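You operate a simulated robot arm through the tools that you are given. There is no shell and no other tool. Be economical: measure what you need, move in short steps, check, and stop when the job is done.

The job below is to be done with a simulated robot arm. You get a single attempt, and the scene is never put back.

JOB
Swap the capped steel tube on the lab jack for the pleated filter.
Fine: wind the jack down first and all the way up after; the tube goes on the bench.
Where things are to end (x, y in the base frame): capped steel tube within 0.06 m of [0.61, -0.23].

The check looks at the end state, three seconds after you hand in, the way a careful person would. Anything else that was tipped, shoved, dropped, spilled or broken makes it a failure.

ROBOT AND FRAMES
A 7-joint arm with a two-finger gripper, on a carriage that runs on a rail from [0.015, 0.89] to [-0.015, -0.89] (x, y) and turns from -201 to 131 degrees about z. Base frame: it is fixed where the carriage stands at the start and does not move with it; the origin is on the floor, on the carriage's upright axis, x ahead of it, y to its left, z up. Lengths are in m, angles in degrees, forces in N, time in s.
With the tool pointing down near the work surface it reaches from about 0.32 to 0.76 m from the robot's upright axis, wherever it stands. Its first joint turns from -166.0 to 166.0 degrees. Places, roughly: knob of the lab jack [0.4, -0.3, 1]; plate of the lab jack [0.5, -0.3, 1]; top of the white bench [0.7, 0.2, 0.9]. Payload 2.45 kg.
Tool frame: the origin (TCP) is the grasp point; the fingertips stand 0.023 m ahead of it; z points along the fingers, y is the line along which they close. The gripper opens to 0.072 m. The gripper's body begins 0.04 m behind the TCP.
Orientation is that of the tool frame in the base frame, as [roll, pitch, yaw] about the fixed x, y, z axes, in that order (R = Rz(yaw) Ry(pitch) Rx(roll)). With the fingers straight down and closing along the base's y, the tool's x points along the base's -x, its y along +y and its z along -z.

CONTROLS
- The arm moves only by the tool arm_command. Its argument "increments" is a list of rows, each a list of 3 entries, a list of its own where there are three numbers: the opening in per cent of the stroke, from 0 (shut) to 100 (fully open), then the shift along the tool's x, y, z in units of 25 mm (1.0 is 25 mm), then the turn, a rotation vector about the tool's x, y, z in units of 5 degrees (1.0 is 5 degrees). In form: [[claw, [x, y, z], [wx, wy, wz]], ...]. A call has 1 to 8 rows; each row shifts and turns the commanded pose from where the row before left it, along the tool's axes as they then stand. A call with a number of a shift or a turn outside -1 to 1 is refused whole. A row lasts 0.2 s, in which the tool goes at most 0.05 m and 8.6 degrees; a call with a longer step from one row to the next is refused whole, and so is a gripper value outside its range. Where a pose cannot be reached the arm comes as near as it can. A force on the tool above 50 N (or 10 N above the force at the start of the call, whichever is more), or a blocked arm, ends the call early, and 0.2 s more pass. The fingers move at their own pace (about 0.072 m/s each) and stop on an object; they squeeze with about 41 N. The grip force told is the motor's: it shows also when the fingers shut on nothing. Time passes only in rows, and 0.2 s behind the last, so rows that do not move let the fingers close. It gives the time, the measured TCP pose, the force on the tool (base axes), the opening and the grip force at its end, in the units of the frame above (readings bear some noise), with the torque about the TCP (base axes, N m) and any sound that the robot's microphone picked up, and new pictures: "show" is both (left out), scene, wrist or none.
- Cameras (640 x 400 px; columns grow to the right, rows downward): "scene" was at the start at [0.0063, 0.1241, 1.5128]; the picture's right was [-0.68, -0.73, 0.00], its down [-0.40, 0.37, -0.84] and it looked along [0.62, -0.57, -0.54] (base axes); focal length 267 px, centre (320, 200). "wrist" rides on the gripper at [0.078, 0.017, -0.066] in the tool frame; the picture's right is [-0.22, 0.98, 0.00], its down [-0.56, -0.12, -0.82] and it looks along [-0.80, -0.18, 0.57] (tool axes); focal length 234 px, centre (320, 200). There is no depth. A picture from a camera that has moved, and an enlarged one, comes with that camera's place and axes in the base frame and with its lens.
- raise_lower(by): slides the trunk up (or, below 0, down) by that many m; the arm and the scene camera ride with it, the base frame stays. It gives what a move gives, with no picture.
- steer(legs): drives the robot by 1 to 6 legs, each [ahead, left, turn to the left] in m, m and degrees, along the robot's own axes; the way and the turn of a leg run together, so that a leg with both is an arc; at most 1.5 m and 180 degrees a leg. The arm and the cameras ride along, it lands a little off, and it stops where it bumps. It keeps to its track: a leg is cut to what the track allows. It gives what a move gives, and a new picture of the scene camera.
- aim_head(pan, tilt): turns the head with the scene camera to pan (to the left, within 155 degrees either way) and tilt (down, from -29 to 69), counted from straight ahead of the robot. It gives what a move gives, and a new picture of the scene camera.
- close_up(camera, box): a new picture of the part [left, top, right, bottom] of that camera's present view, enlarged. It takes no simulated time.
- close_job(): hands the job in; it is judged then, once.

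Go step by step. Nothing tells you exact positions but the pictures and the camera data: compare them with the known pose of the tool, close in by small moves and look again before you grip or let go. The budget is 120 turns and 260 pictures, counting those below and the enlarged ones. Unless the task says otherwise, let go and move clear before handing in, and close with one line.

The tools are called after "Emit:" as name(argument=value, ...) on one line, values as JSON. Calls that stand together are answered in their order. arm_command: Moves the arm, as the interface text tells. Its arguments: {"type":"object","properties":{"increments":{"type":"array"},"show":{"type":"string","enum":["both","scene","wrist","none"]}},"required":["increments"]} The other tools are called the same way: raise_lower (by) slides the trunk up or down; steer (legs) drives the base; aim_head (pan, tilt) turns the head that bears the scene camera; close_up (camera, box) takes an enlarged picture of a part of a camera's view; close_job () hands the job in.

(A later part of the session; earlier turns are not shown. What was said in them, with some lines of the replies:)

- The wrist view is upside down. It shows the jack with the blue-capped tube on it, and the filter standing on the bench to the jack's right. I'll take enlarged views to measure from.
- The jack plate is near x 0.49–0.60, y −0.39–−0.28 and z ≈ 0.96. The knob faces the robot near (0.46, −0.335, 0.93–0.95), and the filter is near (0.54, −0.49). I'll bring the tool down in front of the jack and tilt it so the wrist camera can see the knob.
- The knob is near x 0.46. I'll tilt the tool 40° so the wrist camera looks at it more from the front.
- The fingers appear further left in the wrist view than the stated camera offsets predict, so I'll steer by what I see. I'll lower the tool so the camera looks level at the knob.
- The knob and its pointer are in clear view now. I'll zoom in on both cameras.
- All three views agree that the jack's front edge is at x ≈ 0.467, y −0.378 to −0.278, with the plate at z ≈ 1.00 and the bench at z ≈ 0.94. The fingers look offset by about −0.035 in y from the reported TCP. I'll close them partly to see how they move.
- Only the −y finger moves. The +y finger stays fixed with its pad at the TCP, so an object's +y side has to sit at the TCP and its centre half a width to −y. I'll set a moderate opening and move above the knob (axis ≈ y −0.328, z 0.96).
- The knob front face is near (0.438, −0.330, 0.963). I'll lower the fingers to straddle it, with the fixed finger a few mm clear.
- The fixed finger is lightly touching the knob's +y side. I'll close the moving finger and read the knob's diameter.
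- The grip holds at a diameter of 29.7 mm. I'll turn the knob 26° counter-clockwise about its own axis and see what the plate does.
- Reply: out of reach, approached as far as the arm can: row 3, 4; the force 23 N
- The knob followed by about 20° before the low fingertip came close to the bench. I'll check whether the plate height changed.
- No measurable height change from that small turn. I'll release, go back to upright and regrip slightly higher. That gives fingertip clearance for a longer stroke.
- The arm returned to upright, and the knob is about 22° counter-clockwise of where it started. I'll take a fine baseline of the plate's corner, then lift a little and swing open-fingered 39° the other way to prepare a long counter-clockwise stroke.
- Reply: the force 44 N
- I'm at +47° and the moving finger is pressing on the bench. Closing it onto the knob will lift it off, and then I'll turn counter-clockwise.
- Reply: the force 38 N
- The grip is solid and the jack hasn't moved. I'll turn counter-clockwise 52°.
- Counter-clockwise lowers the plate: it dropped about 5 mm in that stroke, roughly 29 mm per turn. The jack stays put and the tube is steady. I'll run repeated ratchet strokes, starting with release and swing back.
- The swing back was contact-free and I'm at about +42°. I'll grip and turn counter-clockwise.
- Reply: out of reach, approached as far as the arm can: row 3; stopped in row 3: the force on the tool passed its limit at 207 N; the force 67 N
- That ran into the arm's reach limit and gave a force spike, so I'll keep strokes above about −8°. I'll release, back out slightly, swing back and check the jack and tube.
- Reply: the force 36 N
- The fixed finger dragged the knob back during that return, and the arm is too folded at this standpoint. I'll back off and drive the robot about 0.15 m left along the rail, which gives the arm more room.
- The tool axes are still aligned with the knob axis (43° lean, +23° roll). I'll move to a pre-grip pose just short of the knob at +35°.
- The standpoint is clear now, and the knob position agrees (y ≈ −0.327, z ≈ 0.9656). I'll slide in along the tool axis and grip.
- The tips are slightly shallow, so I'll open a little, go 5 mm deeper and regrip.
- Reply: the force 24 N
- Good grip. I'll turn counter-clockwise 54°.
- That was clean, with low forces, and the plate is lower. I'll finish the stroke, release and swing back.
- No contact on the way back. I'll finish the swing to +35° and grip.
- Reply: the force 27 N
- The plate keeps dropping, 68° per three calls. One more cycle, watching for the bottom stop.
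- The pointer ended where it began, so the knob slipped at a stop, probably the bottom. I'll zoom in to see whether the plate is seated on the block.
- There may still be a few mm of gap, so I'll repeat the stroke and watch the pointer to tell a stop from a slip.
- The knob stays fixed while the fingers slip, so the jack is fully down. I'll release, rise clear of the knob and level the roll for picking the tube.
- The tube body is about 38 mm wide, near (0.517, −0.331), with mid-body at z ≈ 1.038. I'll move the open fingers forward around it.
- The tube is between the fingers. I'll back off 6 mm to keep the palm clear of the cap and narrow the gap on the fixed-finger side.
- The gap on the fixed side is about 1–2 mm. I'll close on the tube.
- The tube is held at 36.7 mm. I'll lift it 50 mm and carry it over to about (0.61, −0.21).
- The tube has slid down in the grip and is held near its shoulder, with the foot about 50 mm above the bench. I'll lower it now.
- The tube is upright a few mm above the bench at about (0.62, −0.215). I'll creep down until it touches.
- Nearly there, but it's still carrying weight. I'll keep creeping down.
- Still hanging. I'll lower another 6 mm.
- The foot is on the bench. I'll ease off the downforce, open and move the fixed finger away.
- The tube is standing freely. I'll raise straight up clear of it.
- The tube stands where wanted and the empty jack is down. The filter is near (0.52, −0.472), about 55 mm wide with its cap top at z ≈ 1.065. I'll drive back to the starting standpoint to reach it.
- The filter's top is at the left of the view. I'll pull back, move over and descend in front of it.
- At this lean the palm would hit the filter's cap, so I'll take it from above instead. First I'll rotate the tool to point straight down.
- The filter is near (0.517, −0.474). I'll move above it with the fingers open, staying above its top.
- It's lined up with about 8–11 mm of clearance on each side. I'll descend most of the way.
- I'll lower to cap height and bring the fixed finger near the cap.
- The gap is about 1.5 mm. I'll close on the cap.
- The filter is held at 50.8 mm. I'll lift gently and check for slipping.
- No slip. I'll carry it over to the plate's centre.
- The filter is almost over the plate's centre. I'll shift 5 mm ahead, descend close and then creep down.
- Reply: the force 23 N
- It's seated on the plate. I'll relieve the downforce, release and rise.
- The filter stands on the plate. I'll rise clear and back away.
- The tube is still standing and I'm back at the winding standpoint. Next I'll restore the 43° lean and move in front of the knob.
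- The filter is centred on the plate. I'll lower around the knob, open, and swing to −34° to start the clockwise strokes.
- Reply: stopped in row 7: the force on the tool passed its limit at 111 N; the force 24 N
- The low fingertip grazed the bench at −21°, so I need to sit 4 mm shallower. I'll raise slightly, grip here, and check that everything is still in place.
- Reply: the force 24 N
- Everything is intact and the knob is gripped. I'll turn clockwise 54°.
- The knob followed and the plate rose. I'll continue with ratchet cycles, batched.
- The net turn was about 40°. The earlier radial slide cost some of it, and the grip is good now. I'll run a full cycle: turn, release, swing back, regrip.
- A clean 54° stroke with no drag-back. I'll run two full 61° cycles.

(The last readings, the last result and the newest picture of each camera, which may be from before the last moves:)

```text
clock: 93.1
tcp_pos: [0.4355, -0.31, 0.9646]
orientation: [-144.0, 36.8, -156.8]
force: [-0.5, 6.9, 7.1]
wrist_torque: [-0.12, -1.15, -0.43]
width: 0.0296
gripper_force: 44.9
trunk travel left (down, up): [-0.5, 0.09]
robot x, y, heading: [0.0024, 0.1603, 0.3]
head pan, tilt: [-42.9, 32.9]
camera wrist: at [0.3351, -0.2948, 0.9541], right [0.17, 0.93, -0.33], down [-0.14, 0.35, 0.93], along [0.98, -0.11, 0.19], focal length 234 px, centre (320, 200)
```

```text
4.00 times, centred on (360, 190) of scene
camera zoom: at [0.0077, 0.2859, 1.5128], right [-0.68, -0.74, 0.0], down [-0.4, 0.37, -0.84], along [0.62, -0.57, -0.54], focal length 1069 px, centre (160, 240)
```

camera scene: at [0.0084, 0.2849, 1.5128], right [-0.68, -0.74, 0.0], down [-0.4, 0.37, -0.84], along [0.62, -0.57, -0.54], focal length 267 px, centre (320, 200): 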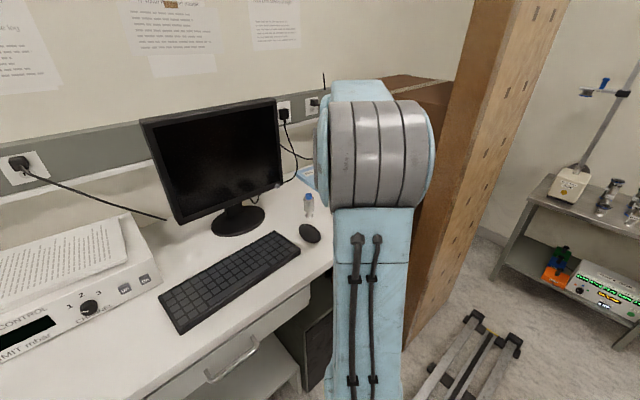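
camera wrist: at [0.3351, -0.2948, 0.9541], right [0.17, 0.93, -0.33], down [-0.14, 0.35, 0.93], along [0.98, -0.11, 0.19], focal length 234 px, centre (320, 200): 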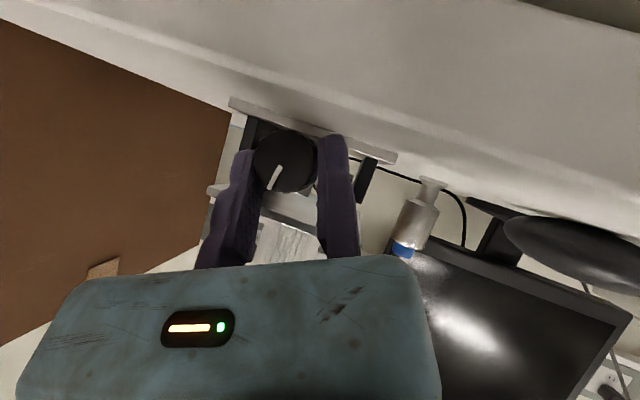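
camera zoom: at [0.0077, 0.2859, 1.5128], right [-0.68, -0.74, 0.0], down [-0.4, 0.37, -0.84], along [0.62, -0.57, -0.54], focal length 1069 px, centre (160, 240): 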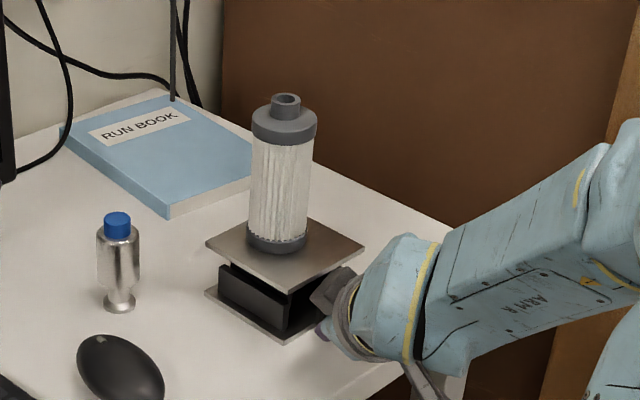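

The cycle is repeatable, about 5 mm per cycle, and the filter is steady. I'll run two cycles in this batch.

Emit:
arm_command(increments=[[10, [-0.0457, -0.059, -0.0491], [-0.9955, 0, 0.926]], [10, [-0.0457, -0.059, -0.0491], [-0.9955, 0, 0.926]], [10, [-0.0457, -0.059, -0.0491], [-0.9955, 0, 0.926]], [10, [-0.0457, -0.059, -0.0491], [-0.9955, 0, 0.926]], [10, [-0.0457, -0.059, -0.0491], [-0.9955, 0, 0.926]], [10, [-0.0457, -0.059, -0.0491], [-0.9955, 0, 0.926]], [10, [-0.0457, -0.059, -0.0491], [-0.9955, 0, 0.926]], [10, [-0.0457, -0.059, -0.0491], [-0.9955, 0, 0.926]]], show="none")

Emit:
arm_command(increments=[[10, [-0.0457, -0.059, -0.0491], [-0.9955, 0, 0.926]], [48, [0, 0, 0], [0, 0, 0]], [48, [0, 0.07, 0], [0, 0, 0]], [48, [0.0567, 0.05, 0.061], [0.9955, 0, -0.926]], [48, [0.0567, 0.05, 0.061], [0.9955, 0, -0.926]], [48, [0.0567, 0.05, 0.061], [0.9955, 0, -0.926]], [48, [0.0567, 0.05, 0.061], [0.9955, 0, -0.926]], [48, [0.0567, 0.05, 0.061], [0.9955, 0, -0.926]]], show="none")

Emit:
arm_command(increments=[[48, [0.0567, 0.05, 0.061], [0.9955, 0, -0.926]], [48, [0.0567, 0.05, 0.061], [0.9955, 0, -0.926]], [48, [0.0567, 0.05, 0.061], [0.9955, 0, -0.926]], [48, [0.0567, 0.05, 0.061], [0.9955, 0, -0.926]], [10, [0, -0.07, 0], [0, 0, 0]], [10, [0, 0, 0], [0, 0, 0]]], show="wrist")

Emit:
arm_command(increments=[[10, [-0.0457, -0.059, -0.0491], [-0.9955, 0, 0.926]], [10, [-0.0457, -0.059, -0.0491], [-0.9955, 0, 0.926]], [10, [-0.0457, -0.059, -0.0491], [-0.9955, 0, 0.926]], [10, [-0.0457, -0.059, -0.0491], [-0.9955, 0, 0.926]], [10, [-0.0457, -0.059, -0.0491], [-0.9955, 0, 0.926]], [10, [-0.0457, -0.059, -0.0491], [-0.9955, 0, 0.926]], [10, [-0.0457, -0.059, -0.0491], [-0.9955, 0, 0.926]], [10, [-0.0457, -0.059, -0.0491], [-0.9955, 0, 0.926]]], show="none")

Emit:
arm_command(increments=[[10, [-0.0457, -0.059, -0.0491], [-0.9955, 0, 0.926]], [48, [0, 0, 0], [0, 0, 0]], [48, [0, 0.07, 0], [0, 0, 0]], [48, [0.0567, 0.05, 0.061], [0.9955, 0, -0.926]], [48, [0.0567, 0.05, 0.061], [0.9955, 0, -0.926]], [48, [0.0567, 0.05, 0.061], [0.9955, 0, -0.926]], [48, [0.0567, 0.05, 0.061], [0.9955, 0, -0.926]], [48, [0.0567, 0.05, 0.061], [0.9955, 0, -0.926]]], show="none")

Emit:
arm_command(increments=[[48, [0.0567, 0.05, 0.061], [0.9955, 0, -0.926]], [48, [0.0567, 0.05, 0.061], [0.9955, 0, -0.926]], [48, [0.0567, 0.05, 0.061], [0.9955, 0, -0.926]], [48, [0.0567, 0.05, 0.061], [0.9955, 0, -0.926]], [10, [0, -0.07, 0], [0, 0, 0]], [10, [0, 0, 0], [0, 0, 0]]], show="wrist")

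Emit:
close_up(camera="scene", box=[310, 140, 410, 240])

```text
clock: 94.9
tcp_pos: [0.4359, -0.3191, 0.9778]
orientation: [145.8, 37.4, 157.1]
force: [7.8, 12.8, 6.9]
wrist_torque: [0.15, -0.25, -0.34]
width: 0.0295
gripper_force: 44.8
trunk travel left (down, up): [-0.5, 0.09]
robot x, y, heading: [-0.001, 0.1629, 0.6]
head pan, tilt: [-42.9, 32.9]
```

```text
clock: 96.7
tcp_pos: [0.434, -0.3133, 0.9724]
orientation: [-178.8, 42.8, -179.6]
force: [0.0, 0.1, -0.3]
wrist_torque: [0.02, -0.01, 0.0]
width: 0.0343
gripper_force: 0.0
trunk travel left (down, up): [-0.5, 0.09]
robot x, y, heading: [0.003, 0.1615, 0.4]
head pan, tilt: [-42.9, 32.9]
```

```text
clock: 98.1
tcp_pos: [0.435, -0.3095, 0.9635]
orientation: [-144.2, 36.9, -156.9]
force: [-4.3, 10.8, 3.1]
wrist_torque: [-0.01, -1.45, -0.52]
width: 0.0297
gripper_force: 45.6
trunk travel left (down, up): [-0.5, 0.09]
robot x, y, heading: [0.0049, 0.1638, 0.4]
head pan, tilt: [-42.9, 32.9]
camera wrist: at [0.3346, -0.2948, 0.9542], right [0.16, 0.93, -0.33], down [-0.14, 0.35, 0.93], along [0.98, -0.11, 0.19], focal length 234 px, centre (320, 200)
```

wrist: 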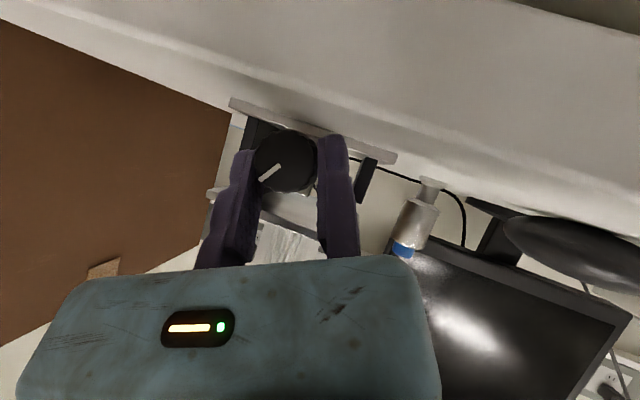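

```text
clock: 99.9
tcp_pos: [0.4354, -0.3195, 0.9783]
orientation: [145.7, 37.5, 157.1]
force: [3.5, 24.9, 12.3]
wrist_torque: [0.29, -0.79, -1.29]
width: 0.0296
gripper_force: 44.8
trunk travel left (down, up): [-0.5, 0.09]
robot x, y, heading: [0.004, 0.1585, 0.4]
head pan, tilt: [-42.9, 32.9]
```

```text
clock: 101.7
tcp_pos: [0.433, -0.312, 0.9719]
orientation: [-178.9, 42.6, -179.7]
force: [-0.5, 13.1, 4.6]
wrist_torque: [0.12, 0.07, -0.02]
width: 0.0345
gripper_force: 0.0
trunk travel left (down, up): [-0.5, 0.09]
robot x, y, heading: [-0.0024, 0.1589, 0.6]
head pan, tilt: [-42.9, 32.9]
```

```text
clock: 103.1
tcp_pos: [0.4334, -0.3095, 0.9651]
orientation: [-144.1, 36.9, -156.8]
force: [-8.3, 20.2, 14.5]
wrist_torque: [0.01, -0.78, -0.7]
width: 0.0298
gripper_force: 45.3
trunk travel left (down, up): [-0.5, 0.09]
robot x, y, heading: [0.0062, 0.1598, 0.4]
head pan, tilt: [-42.9, 32.9]
camera wrist: at [0.3336, -0.2948, 0.954], right [0.17, 0.93, -0.33], down [-0.14, 0.35, 0.92], along [0.98, -0.11, 0.19], focal length 234 px, centre (320, 200)
```

wrist: 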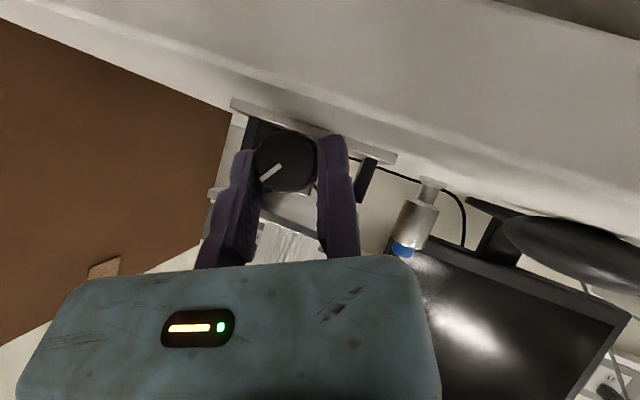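

```text
4.00 times, centred on (360, 190) of scene
camera zoom: at [0.0065, 0.2878, 1.5126], right [-0.68, -0.74, 0.0], down [-0.4, 0.36, -0.84], along [0.62, -0.57, -0.54], focal length 1069 px, centre (160, 240)
```

zoom: 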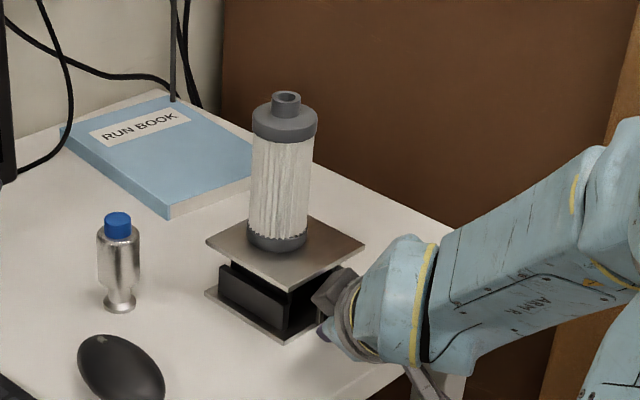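

The last cycle gave no net turn. That is either the top stop or drag-back on the return. I'll do one stroke, look at the pointer at its end, then release with a wider gap and look again.

Emit:
arm_command(increments=[[10, [-0.0457, -0.059, -0.0491], [-0.9955, 0, 0.926]], [10, [-0.0457, -0.059, -0.0491], [-0.9955, 0, 0.926]], [10, [-0.0457, -0.059, -0.0491], [-0.9955, 0, 0.926]], [10, [-0.0457, -0.059, -0.0491], [-0.9955, 0, 0.926]], [10, [-0.0457, -0.059, -0.0491], [-0.9955, 0, 0.926]], [10, [-0.0457, -0.059, -0.0491], [-0.9955, 0, 0.926]], [10, [-0.0457, -0.059, -0.0491], [-0.9955, 0, 0.926]], [10, [-0.0457, -0.059, -0.0491], [-0.9955, 0, 0.926]]], show="wrist")

Emit:
close_up(camera="wrist", box=[200, 90, 400, 230])

Emit:
close_up(camera="scene", box=[310, 140, 410, 240])

```text
clock: 104.9
tcp_pos: [0.4341, -0.3182, 0.9771]
orientation: [145.8, 37.2, 157.2]
force: [-9.9, 30.9, 2.6]
wrist_torque: [0.25, -0.12, -0.5]
width: 0.0296
gripper_force: 44.7
trunk travel left (down, up): [-0.5, 0.09]
robot x, y, heading: [0.0022, 0.1592, 0.5]
head pan, tilt: [-42.9, 32.9]
camera wrist: at [0.3336, -0.2999, 0.9829], right [0.17, 0.81, 0.57], down [-0.15, -0.55, 0.82], along [0.98, -0.22, 0.03], focal length 234 px, centre (320, 200)
```

wrist: 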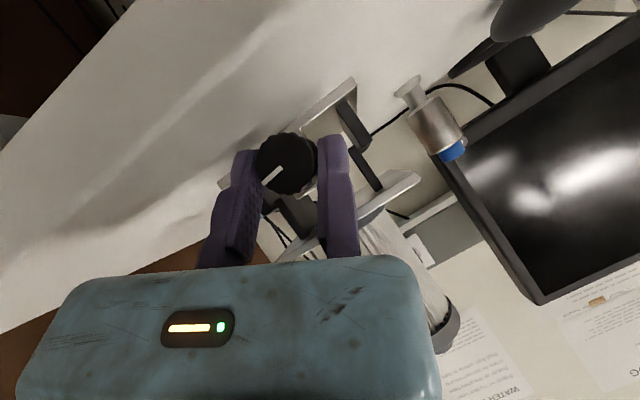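

```text
2.86 times, centred on (300, 160) of wrist
camera zoom: at [0.3336, -0.2999, 0.9829], right [0.17, 0.81, 0.57], down [-0.15, -0.55, 0.82], along [0.98, -0.22, 0.03], focal length 669 px, centre (377, 314)
```

zoom: 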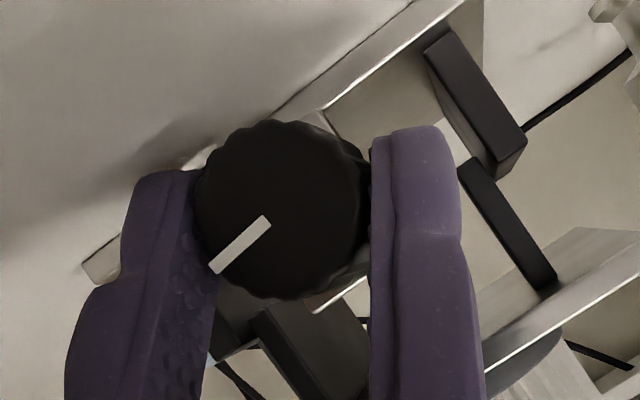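

```text
4.00 times, centred on (360, 190) of scene
camera zoom: at [0.0071, 0.2883, 1.5125], right [-0.68, -0.74, 0.0], down [-0.4, 0.36, -0.84], along [0.62, -0.57, -0.54], focal length 1069 px, centre (160, 240)
```

zoom: 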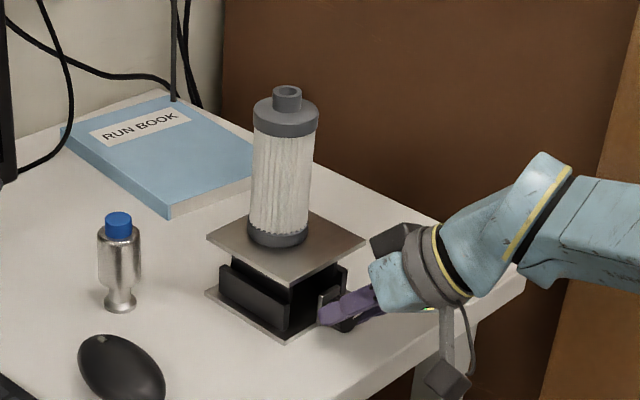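

The knob followed fully and the plate rose, so it's not the top. The commanded pose has drifted toward −y and the fixed finger dragged the knob back on returns. I'll release with a larger gap and recentre.

Emit:
arm_command(increments=[[50, [0, 0, 0], [0, 0, 0]], [50, [-0.08, 0.2, -0.088], [0, 0, 0]], [50, [0, 0, 0], [0, 0, 0]]], show="wrist")

```text
clock: 105.7
tcp_pos: [0.4337, -0.3204, 0.9818]
orientation: [146.1, 37.4, 157.0]
force: [1.3, 5.1, 3.5]
wrist_torque: [0.15, -0.06, 0.05]
width: 0.036
gripper_force: 0.1
trunk travel left (down, up): [-0.5, 0.09]
robot x, y, heading: [0.0007, 0.1605, 0.5]
head pan, tilt: [-42.9, 32.9]
camera wrist: at [0.3331, -0.3009, 0.9868], right [0.17, 0.81, 0.56], down [-0.15, -0.54, 0.82], along [0.97, -0.23, 0.03], focal length 234 px, centre (320, 200)
```

wrist: 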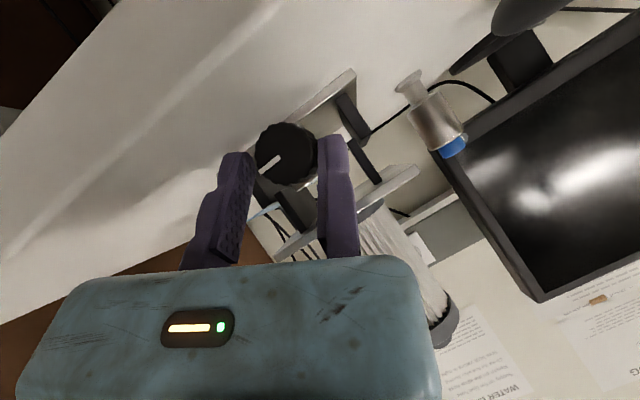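

It's still lightly touching. I'll shift 3 mm further, then swing back.

Emit:
arm_command(increments=[[54, [0, 0.13, 0], [0, 0, 0]], [54, [0.0567, 0.054, 0.061], [0.9955, 0, -0.926]], [54, [0.0567, 0.054, 0.061], [0.9955, 0, -0.926]], [54, [0.0567, 0.054, 0.061], [0.9955, 0, -0.926]], [54, [0.0567, 0.054, 0.061], [0.9955, 0, -0.926]], [54, [0.0567, 0.054, 0.061], [0.9955, 0, -0.926]], [54, [0.0567, 0.054, 0.061], [0.9955, 0, -0.926]], [54, [0.0567, 0.054, 0.061], [0.9955, 0, -0.926]]], show="wrist")

```text
clock: 107.5
tcp_pos: [0.4355, -0.3077, 0.9696]
orientation: [-152.2, 39.3, -162.0]
force: [0.0, 0.5, -0.2]
wrist_torque: [-0.02, -0.06, 0.0]
width: 0.0389
gripper_force: 0.0
trunk travel left (down, up): [-0.5, 0.09]
robot x, y, heading: [0.0027, 0.1592, 0.3]
head pan, tilt: [-42.9, 32.9]
camera wrist: at [0.334, -0.2905, 0.9611], right [0.17, 0.96, -0.21], down [-0.14, 0.24, 0.96], along [0.98, -0.13, 0.18], focal length 234 px, centre (320, 200)
```

wrist: 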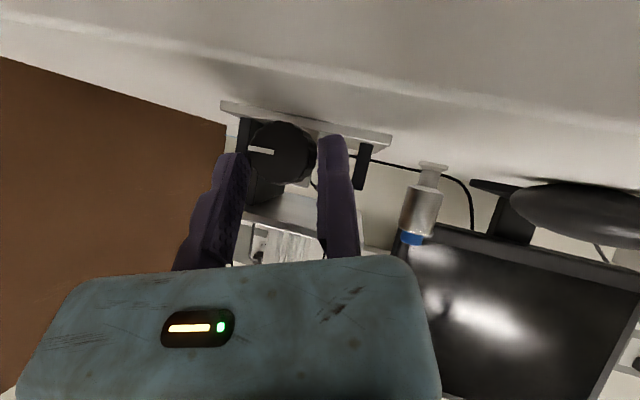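

The knob held its position this time. I'll grip and do another stroke, releasing with a larger offset.

Emit:
arm_command(increments=[[10, [0, -0.06, 0], [0, 0, 0]], [10, [0, 0, 0], [0, 0, 0]], [10, [-0.0457, -0.06, -0.0491], [-0.9955, 0, 0.926]], [10, [-0.0457, -0.06, -0.0491], [-0.9955, 0, 0.926]], [10, [-0.0457, -0.06, -0.0491], [-0.9955, 0, 0.926]], [10, [-0.0457, -0.06, -0.0491], [-0.9955, 0, 0.926]], [10, [-0.0457, -0.06, -0.0491], [-0.9955, 0, 0.926]], [10, [-0.0457, -0.06, -0.0491], [-0.9955, 0, 0.926]]], show="none")

Emit:
arm_command(increments=[[10, [-0.0457, -0.06, -0.0491], [-0.9955, 0, 0.926]], [10, [-0.0457, -0.06, -0.0491], [-0.9955, 0, 0.926]], [50, [0, 0, 0], [0, 0, 0]], [50, [0, 0.1, 0], [0, 0, 0]], [50, [0, 0, 0], [0, 0, 0]]], show="wrist")

Emit:
close_up(camera="scene", box=[310, 140, 410, 240])

```text
clock: 109.3
tcp_pos: [0.4339, -0.3189, 0.9817]
orientation: [154.1, 39.9, 162.0]
force: [6.8, -25.3, 12.2]
wrist_torque: [-0.61, -0.81, -0.95]
width: 0.0296
gripper_force: 45.5
trunk travel left (down, up): [-0.5, 0.09]
robot x, y, heading: [0.0025, 0.1604, 0.4]
head pan, tilt: [-42.9, 32.9]
```

```text
clock: 110.5
tcp_pos: [0.4329, -0.3166, 0.9835]
orientation: [138.2, 34.4, 152.5]
force: [-1.8, -6.6, 8.2]
wrist_torque: [-0.36, 0.16, -0.14]
width: 0.0361
gripper_force: 0.1
trunk travel left (down, up): [-0.5, 0.09]
robot x, y, heading: [0.0055, 0.1622, 0.5]
head pan, tilt: [-42.9, 32.9]
camera wrist: at [0.3333, -0.2979, 0.9915], right [0.17, 0.73, 0.66], down [-0.15, -0.64, 0.75], along [0.97, -0.22, 0.0], focal length 234 px, centre (320, 200)
```

wrist: 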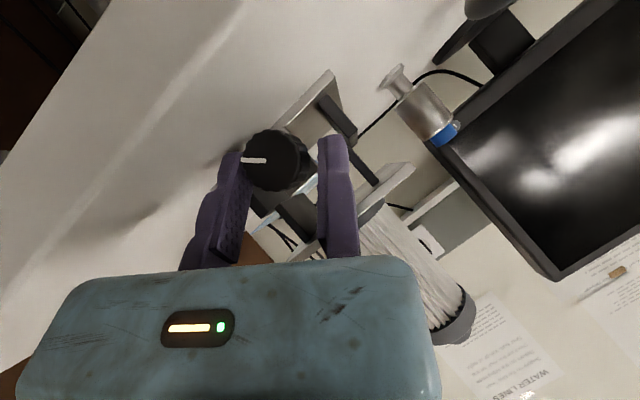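

```text
4.00 times, centred on (360, 190) of scene
camera zoom: at [0.0075, 0.2849, 1.5127], right [-0.68, -0.74, 0.0], down [-0.4, 0.37, -0.84], along [0.62, -0.57, -0.54], focal length 1069 px, centre (160, 240)
```

zoom: 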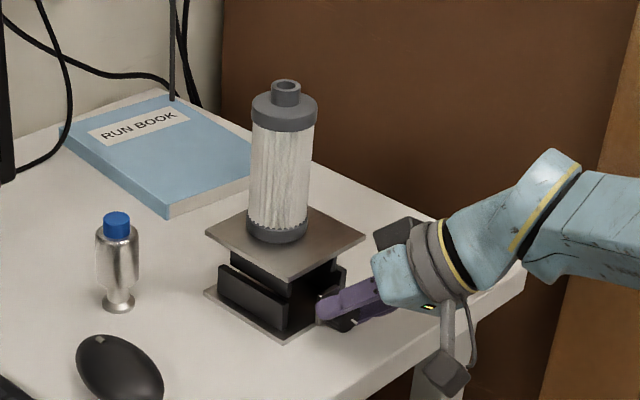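

The plate keeps rising, now above its original height. This time I over-shifted by about 2 mm, so I'll trim and return.

Emit:
arm_command(increments=[[52, [-0.04, -0.06, -0.044], [0, 0, 0]], [52, [0.0567, 0.054, 0.061], [0.9955, 0, -0.926]], [52, [0.0567, 0.054, 0.061], [0.9955, 0, -0.926]], [52, [0.0567, 0.054, 0.061], [0.9955, 0, -0.926]], [52, [0.0567, 0.054, 0.061], [0.9955, 0, -0.926]], [52, [0.0567, 0.054, 0.061], [0.9955, 0, -0.926]], [52, [0.0567, 0.054, 0.061], [0.9955, 0, -0.926]], [52, [0.0567, 0.054, 0.061], [0.9955, 0, -0.926]]], show="none")

Emit:
arm_command(increments=[[52, [0.0567, 0.054, 0.061], [0.9955, 0, -0.926]], [52, [0.0567, 0.054, 0.061], [0.9955, 0, -0.926]]], show="wrist")

```text
clock: 112.3
tcp_pos: [0.4349, -0.3078, 0.9745]
orientation: [-160.8, 41.2, -167.5]
force: [-0.3, -0.3, 0.5]
wrist_torque: [-0.02, -0.03, 0.0]
width: 0.0375
gripper_force: 0.1
trunk travel left (down, up): [-0.5, 0.09]
robot x, y, heading: [0.0006, 0.1593, 0.5]
head pan, tilt: [-42.9, 32.9]
```

```text
clock: 112.9
tcp_pos: [0.434, -0.3055, 0.97]
orientation: [-144.0, 36.8, -156.9]
force: [-0.9, -0.3, -0.7]
wrist_torque: [-0.01, 0.02, 0.0]
width: 0.0372
gripper_force: 0.1
trunk travel left (down, up): [-0.5, 0.09]
robot x, y, heading: [0.0005, 0.1589, 0.5]
head pan, tilt: [-42.9, 32.9]
camera wrist: at [0.3339, -0.2908, 0.9586], right [0.17, 0.93, -0.33], down [-0.14, 0.35, 0.93], along [0.98, -0.11, 0.19], focal length 234 px, centre (320, 200)
```

wrist: 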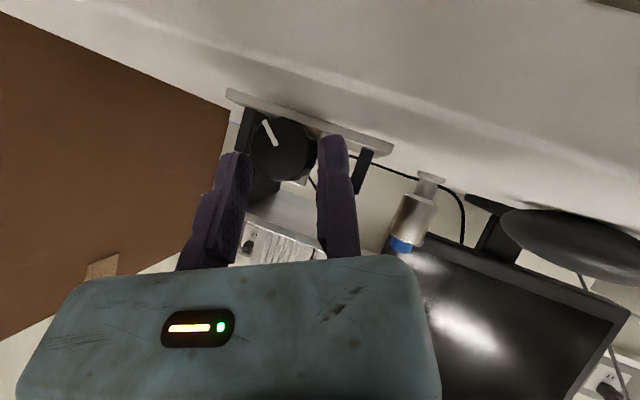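

Pointer retained. I'll go 3 mm deeper, grip and stroke clockwise 61°.

Emit:
arm_command(increments=[[10, [0.08, -0.06, 0.086], [0, 0, 0]], [10, [0, 0, 0], [0, 0, 0]], [10, [-0.0457, -0.06, -0.0491], [-0.9955, 0, 0.926]], [10, [-0.0457, -0.06, -0.0491], [-0.9955, 0, 0.926]], [10, [-0.0457, -0.06, -0.0491], [-0.9955, 0, 0.926]], [10, [-0.0457, -0.06, -0.0491], [-0.9955, 0, 0.926]], [10, [-0.0457, -0.06, -0.0491], [-0.9955, 0, 0.926]], [10, [-0.0457, -0.06, -0.0491], [-0.9955, 0, 0.926]]], show="none")

Emit:
arm_command(increments=[[10, [-0.0457, -0.06, -0.0491], [-0.9955, 0, 0.926]], [10, [-0.0457, -0.06, -0.0491], [-0.9955, 0, 0.926]], [10, [-0.0457, -0.06, -0.0491], [-0.9955, 0, 0.926]], [48, [0, 0, 0], [0, 0, 0]], [48, [0, 0.05, 0], [0, 0, 0]], [48, [0, 0, 0], [0, 0, 0]]], show="wrist")

Emit:
close_up(camera="scene", box=[310, 140, 410, 240])

```text
clock: 114.7
tcp_pos: [0.434, -0.3153, 0.9764]
orientation: [162.7, 41.4, 167.9]
force: [-0.9, -6.6, -2.0]
wrist_torque: [-0.5, -0.29, -0.32]
width: 0.0294
gripper_force: 37.3
trunk travel left (down, up): [-0.5, 0.09]
robot x, y, heading: [0.0011, 0.1622, 0.4]
head pan, tilt: [-42.9, 32.9]
```

```text
clock: 116.1
tcp_pos: [0.4345, -0.3197, 0.9816]
orientation: [138.3, 34.6, 152.6]
force: [-4.6, -2.7, 9.1]
wrist_torque: [-0.29, 0.12, -0.19]
width: 0.0322
gripper_force: 0.1
trunk travel left (down, up): [-0.5, 0.09]
robot x, y, heading: [0.0021, 0.1584, 0.4]
head pan, tilt: [-42.9, 32.9]
camera wrist: at [0.3336, -0.301, 0.9891], right [0.17, 0.73, 0.66], down [-0.15, -0.64, 0.75], along [0.97, -0.22, 0.0], focal length 234 px, centre (320, 200)
```

wrist: 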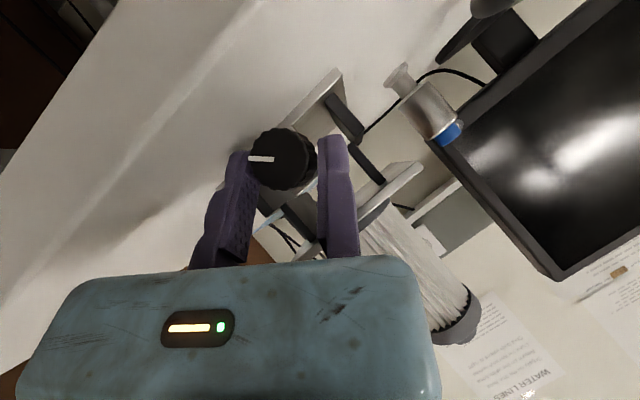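

```text
4.00 times, centred on (360, 190) of scene
camera zoom: at [0.0073, 0.285, 1.5128], right [-0.68, -0.74, 0.0], down [-0.4, 0.37, -0.84], along [0.62, -0.57, -0.54], focal length 1069 px, centre (160, 240)
```

zoom: 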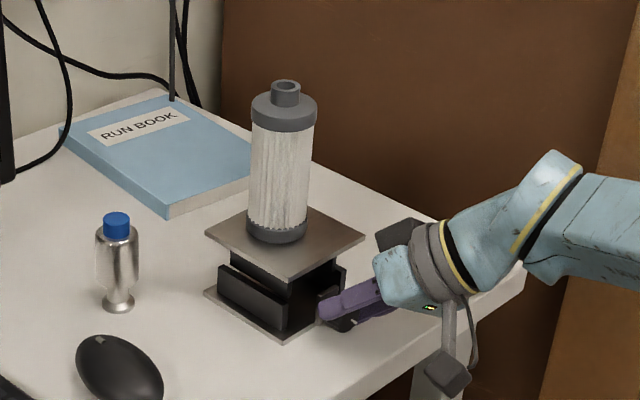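

The pointer ended where the previous stroke ended, so this may be the top stop. I'll repeat with a firm grip to tell a stop from a slip.

Emit:
arm_command(increments=[[52, [0, 0.06, 0], [0, 0, 0]], [52, [0.0567, 0.05, 0.061], [0.9955, 0, -0.926]], [52, [0.0567, 0.05, 0.061], [0.9955, 0, -0.926]], [52, [0.0567, 0.05, 0.061], [0.9955, 0, -0.926]], [52, [0.0567, 0.05, 0.061], [0.9955, 0, -0.926]], [52, [0.0567, 0.05, 0.061], [0.9955, 0, -0.926]], [52, [0.0567, 0.05, 0.061], [0.9955, 0, -0.926]], [52, [0.0567, 0.05, 0.061], [0.9955, 0, -0.926]]], show="none")

Emit:
arm_command(increments=[[5, [0, -0.08, 0], [0, 0, 0]], [5, [0, 0, 0], [0, 0, 0]]], show="wrist")

Emit:
arm_command(increments=[[5, [-0.0457, -0.057, -0.0491], [-0.9955, 0, 0.926]], [5, [-0.0457, -0.057, -0.0491], [-0.9955, 0, 0.926]], [5, [-0.0457, -0.057, -0.0491], [-0.9955, 0, 0.926]]], show="wrist")

Emit:
close_up(camera="scene", box=[310, 140, 410, 240])

```text
clock: 117.9
tcp_pos: [0.4352, -0.3077, 0.9696]
orientation: [-160.7, 41.0, -167.3]
force: [0.8, -0.4, -0.6]
wrist_torque: [0.0, 0.0, 0.04]
width: 0.0373
gripper_force: 0.1
trunk travel left (down, up): [-0.5, 0.09]
robot x, y, heading: [0.0027, 0.1628, 0.3]
head pan, tilt: [-42.9, 32.9]
```

```text
clock: 118.5
tcp_pos: [0.4332, -0.3108, 0.9711]
orientation: [-160.8, 41.1, -167.8]
force: [6.0, -8.0, 0.8]
wrist_torque: [-0.09, -0.48, -0.69]
width: 0.0293
gripper_force: 45.1
trunk travel left (down, up): [-0.5, 0.09]
robot x, y, heading: [0.0054, 0.164, 0.6]
head pan, tilt: [-42.9, 32.9]
camera wrist: at [0.3338, -0.2927, 0.9638], right [0.17, 0.98, -0.1], down [-0.14, 0.12, 0.98], along [0.98, -0.15, 0.16], focal length 234 px, centre (320, 200)
```

wrist: 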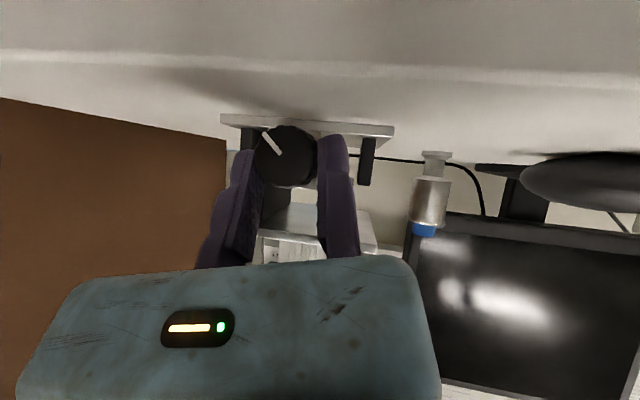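

```text
clock: 119.3
tcp_pos: [0.434, -0.3145, 0.975]
orientation: [171.7, 42.4, 173.9]
force: [2.4, -10.3, 1.6]
wrist_torque: [-0.48, -0.63, -0.93]
width: 0.03
gripper_force: 45.4
trunk travel left (down, up): [-0.5, 0.09]
robot x, y, heading: [0.0044, 0.1644, 0.5]
head pan, tilt: [-42.9, 32.9]
camera wrist: at [0.3335, -0.2946, 0.975], right [0.17, 0.95, 0.25], down [-0.15, -0.23, 0.96], along [0.97, -0.2, 0.1], focal length 234 px, centre (320, 200)
```

wrist: 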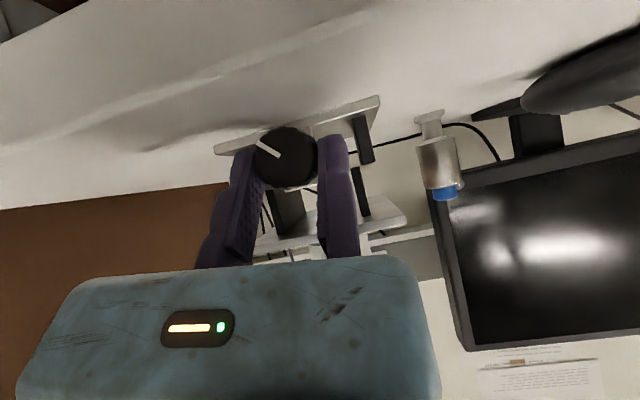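

```text
4.00 times, centred on (360, 190) of scene
camera zoom: at [0.0084, 0.2838, 1.5128], right [-0.68, -0.74, 0.0], down [-0.4, 0.37, -0.84], along [0.62, -0.57, -0.54], focal length 1069 px, centre (160, 240)
```

zoom: 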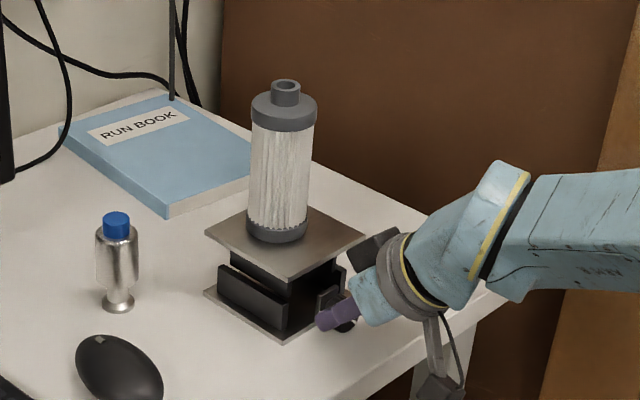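

The knob stays fixed in the world while a full-force grip slips, so the jack is at its top stop. I'll release carefully and withdraw.

Emit:
arm_command(increments=[[62, [0, 0, 0], [0, 0, 0]], [62, [0, 0.08, 0], [0, 0, 0]], [62, [0, 0.03, 0], [0, 0, 0]]], show="wrist")

```text
clock: 120.1
tcp_pos: [0.4351, -0.3105, 0.9766]
orientation: [171.7, 42.4, 173.8]
force: [-0.3, 0.2, 0.0]
wrist_torque: [-0.01, -0.01, -0.01]
width: 0.0445
gripper_force: 0.0
trunk travel left (down, up): [-0.5, 0.09]
robot x, y, heading: [0.0034, 0.1618, 0.5]
head pan, tilt: [-42.9, 32.9]
camera wrist: at [0.334, -0.2907, 0.9749], right [0.17, 0.95, 0.25], down [-0.15, -0.23, 0.96], along [0.97, -0.2, 0.1], focal length 234 px, centre (320, 200)
```

wrist: 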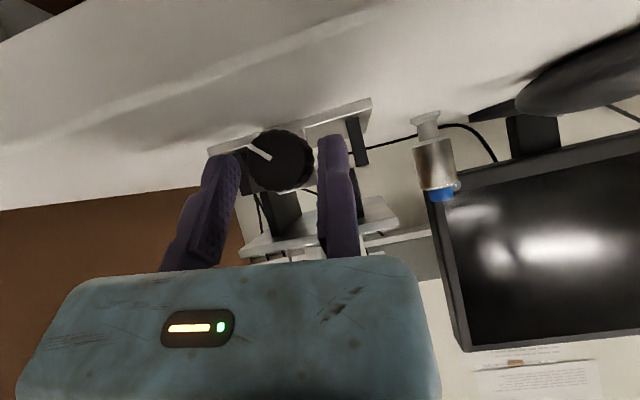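

I'm free of the knob and the pointer is unchanged. I'll withdraw along the tool axis and take a last look.

Emit:
arm_command(increments=[[62, [0, 0, -0.6], [0, 0, 0]], [62, [0, 0, -1], [0, 0, 0]], [62, [0, 0, -1], [0, 0, 0]], [62, [0, 0, -1], [0, 0, 0]], [62, [0, 0, -1], [0, 0, 0]], [62, [0, 0.9, -0.6], [0, 0, 0]], [62, [0, 0.9, -0.6], [0, 0, 0]]], show="both")

Emit:
close_up(camera="scene", box=[290, 140, 410, 240])

Emit:
close_up(camera="scene", box=[326, 186, 376, 236])

```text
clock: 121.7
tcp_pos: [0.3372, -0.2747, 1.0847]
orientation: [171.7, 42.4, 174.1]
force: [0.1, 0.4, -0.1]
wrist_torque: [0.01, -0.01, 0.02]
width: 0.0445
gripper_force: 0.2
trunk travel left (down, up): [-0.5, 0.09]
robot x, y, heading: [0.0008, 0.1618, 0.0]
head pan, tilt: [-42.9, 32.9]
camera scene: at [0.0083, 0.2849, 1.5128], right [-0.68, -0.74, 0.0], down [-0.4, 0.37, -0.84], along [0.62, -0.57, -0.54], focal length 267 px, centre (320, 200)
camera wrist: at [0.2364, -0.2554, 1.0841], right [0.17, 0.95, 0.25], down [-0.15, -0.23, 0.96], along [0.98, -0.2, 0.1], focal length 234 px, centre (320, 200)
```

scene: 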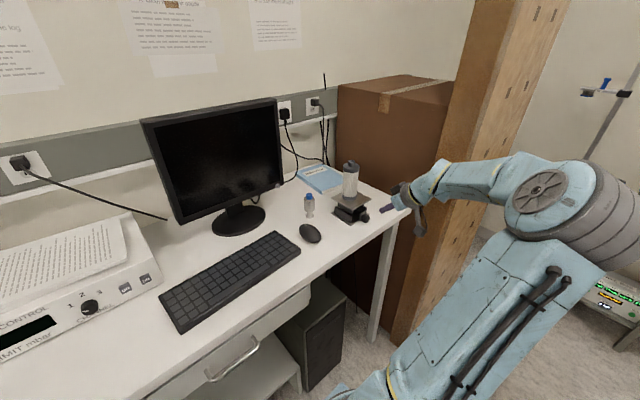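
wrist: 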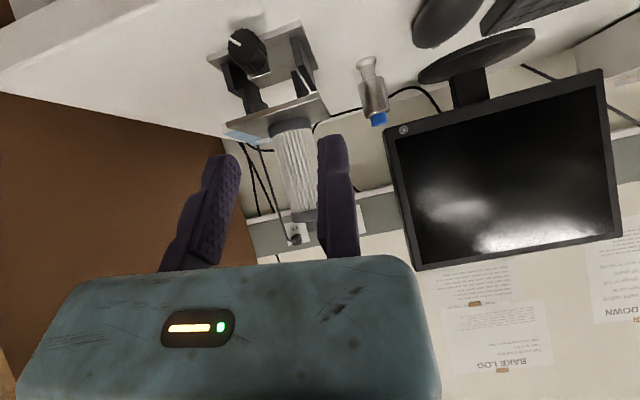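

```text
4.00 times, centred on (350, 190) of scene
camera zoom: at [0.0083, 0.2849, 1.5128], right [-0.68, -0.74, 0.0], down [-0.4, 0.37, -0.84], along [0.62, -0.57, -0.54], focal length 1069 px, centre (200, 240)
```

zoom: 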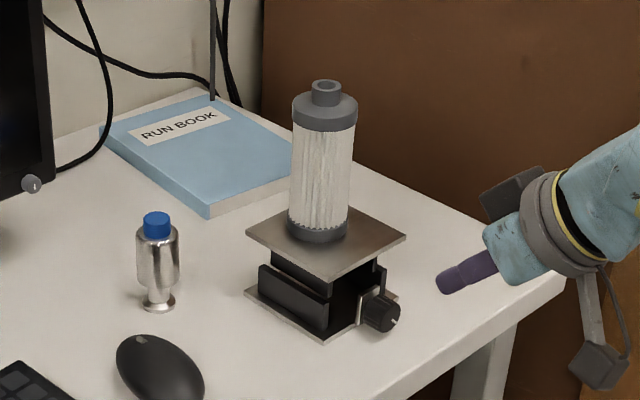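

```text
8.00 times, centred on (351, 211) of scene
camera zoom: at [0.0083, 0.2849, 1.5128], right [-0.68, -0.74, 0.0], down [-0.4, 0.37, -0.84], along [0.62, -0.57, -0.54], focal length 2138 px, centre (72, 112)
```

zoom: 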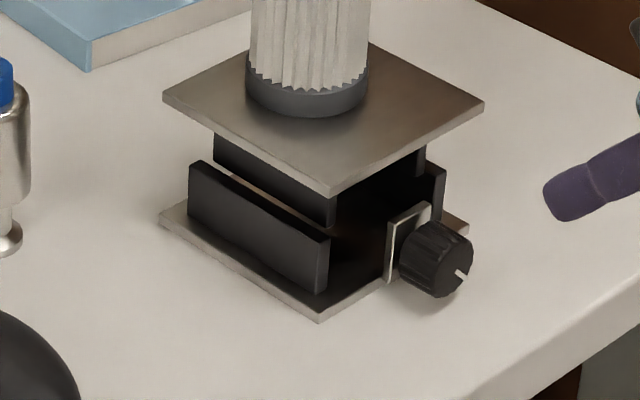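

The filter stands on the fully raised jack, the tube stands at about (0.61, −0.22), and the gripper is clear, so I'm handing in.

Emit:
close_job()

```text
The job is handed in.
```

The tube and filter are swapped. I wound the jack down, stood the capped steel tube on the bench at about (0.61, −0.22), set the pleated filter on the plate, and wound the jack up until the knob hit its stop.
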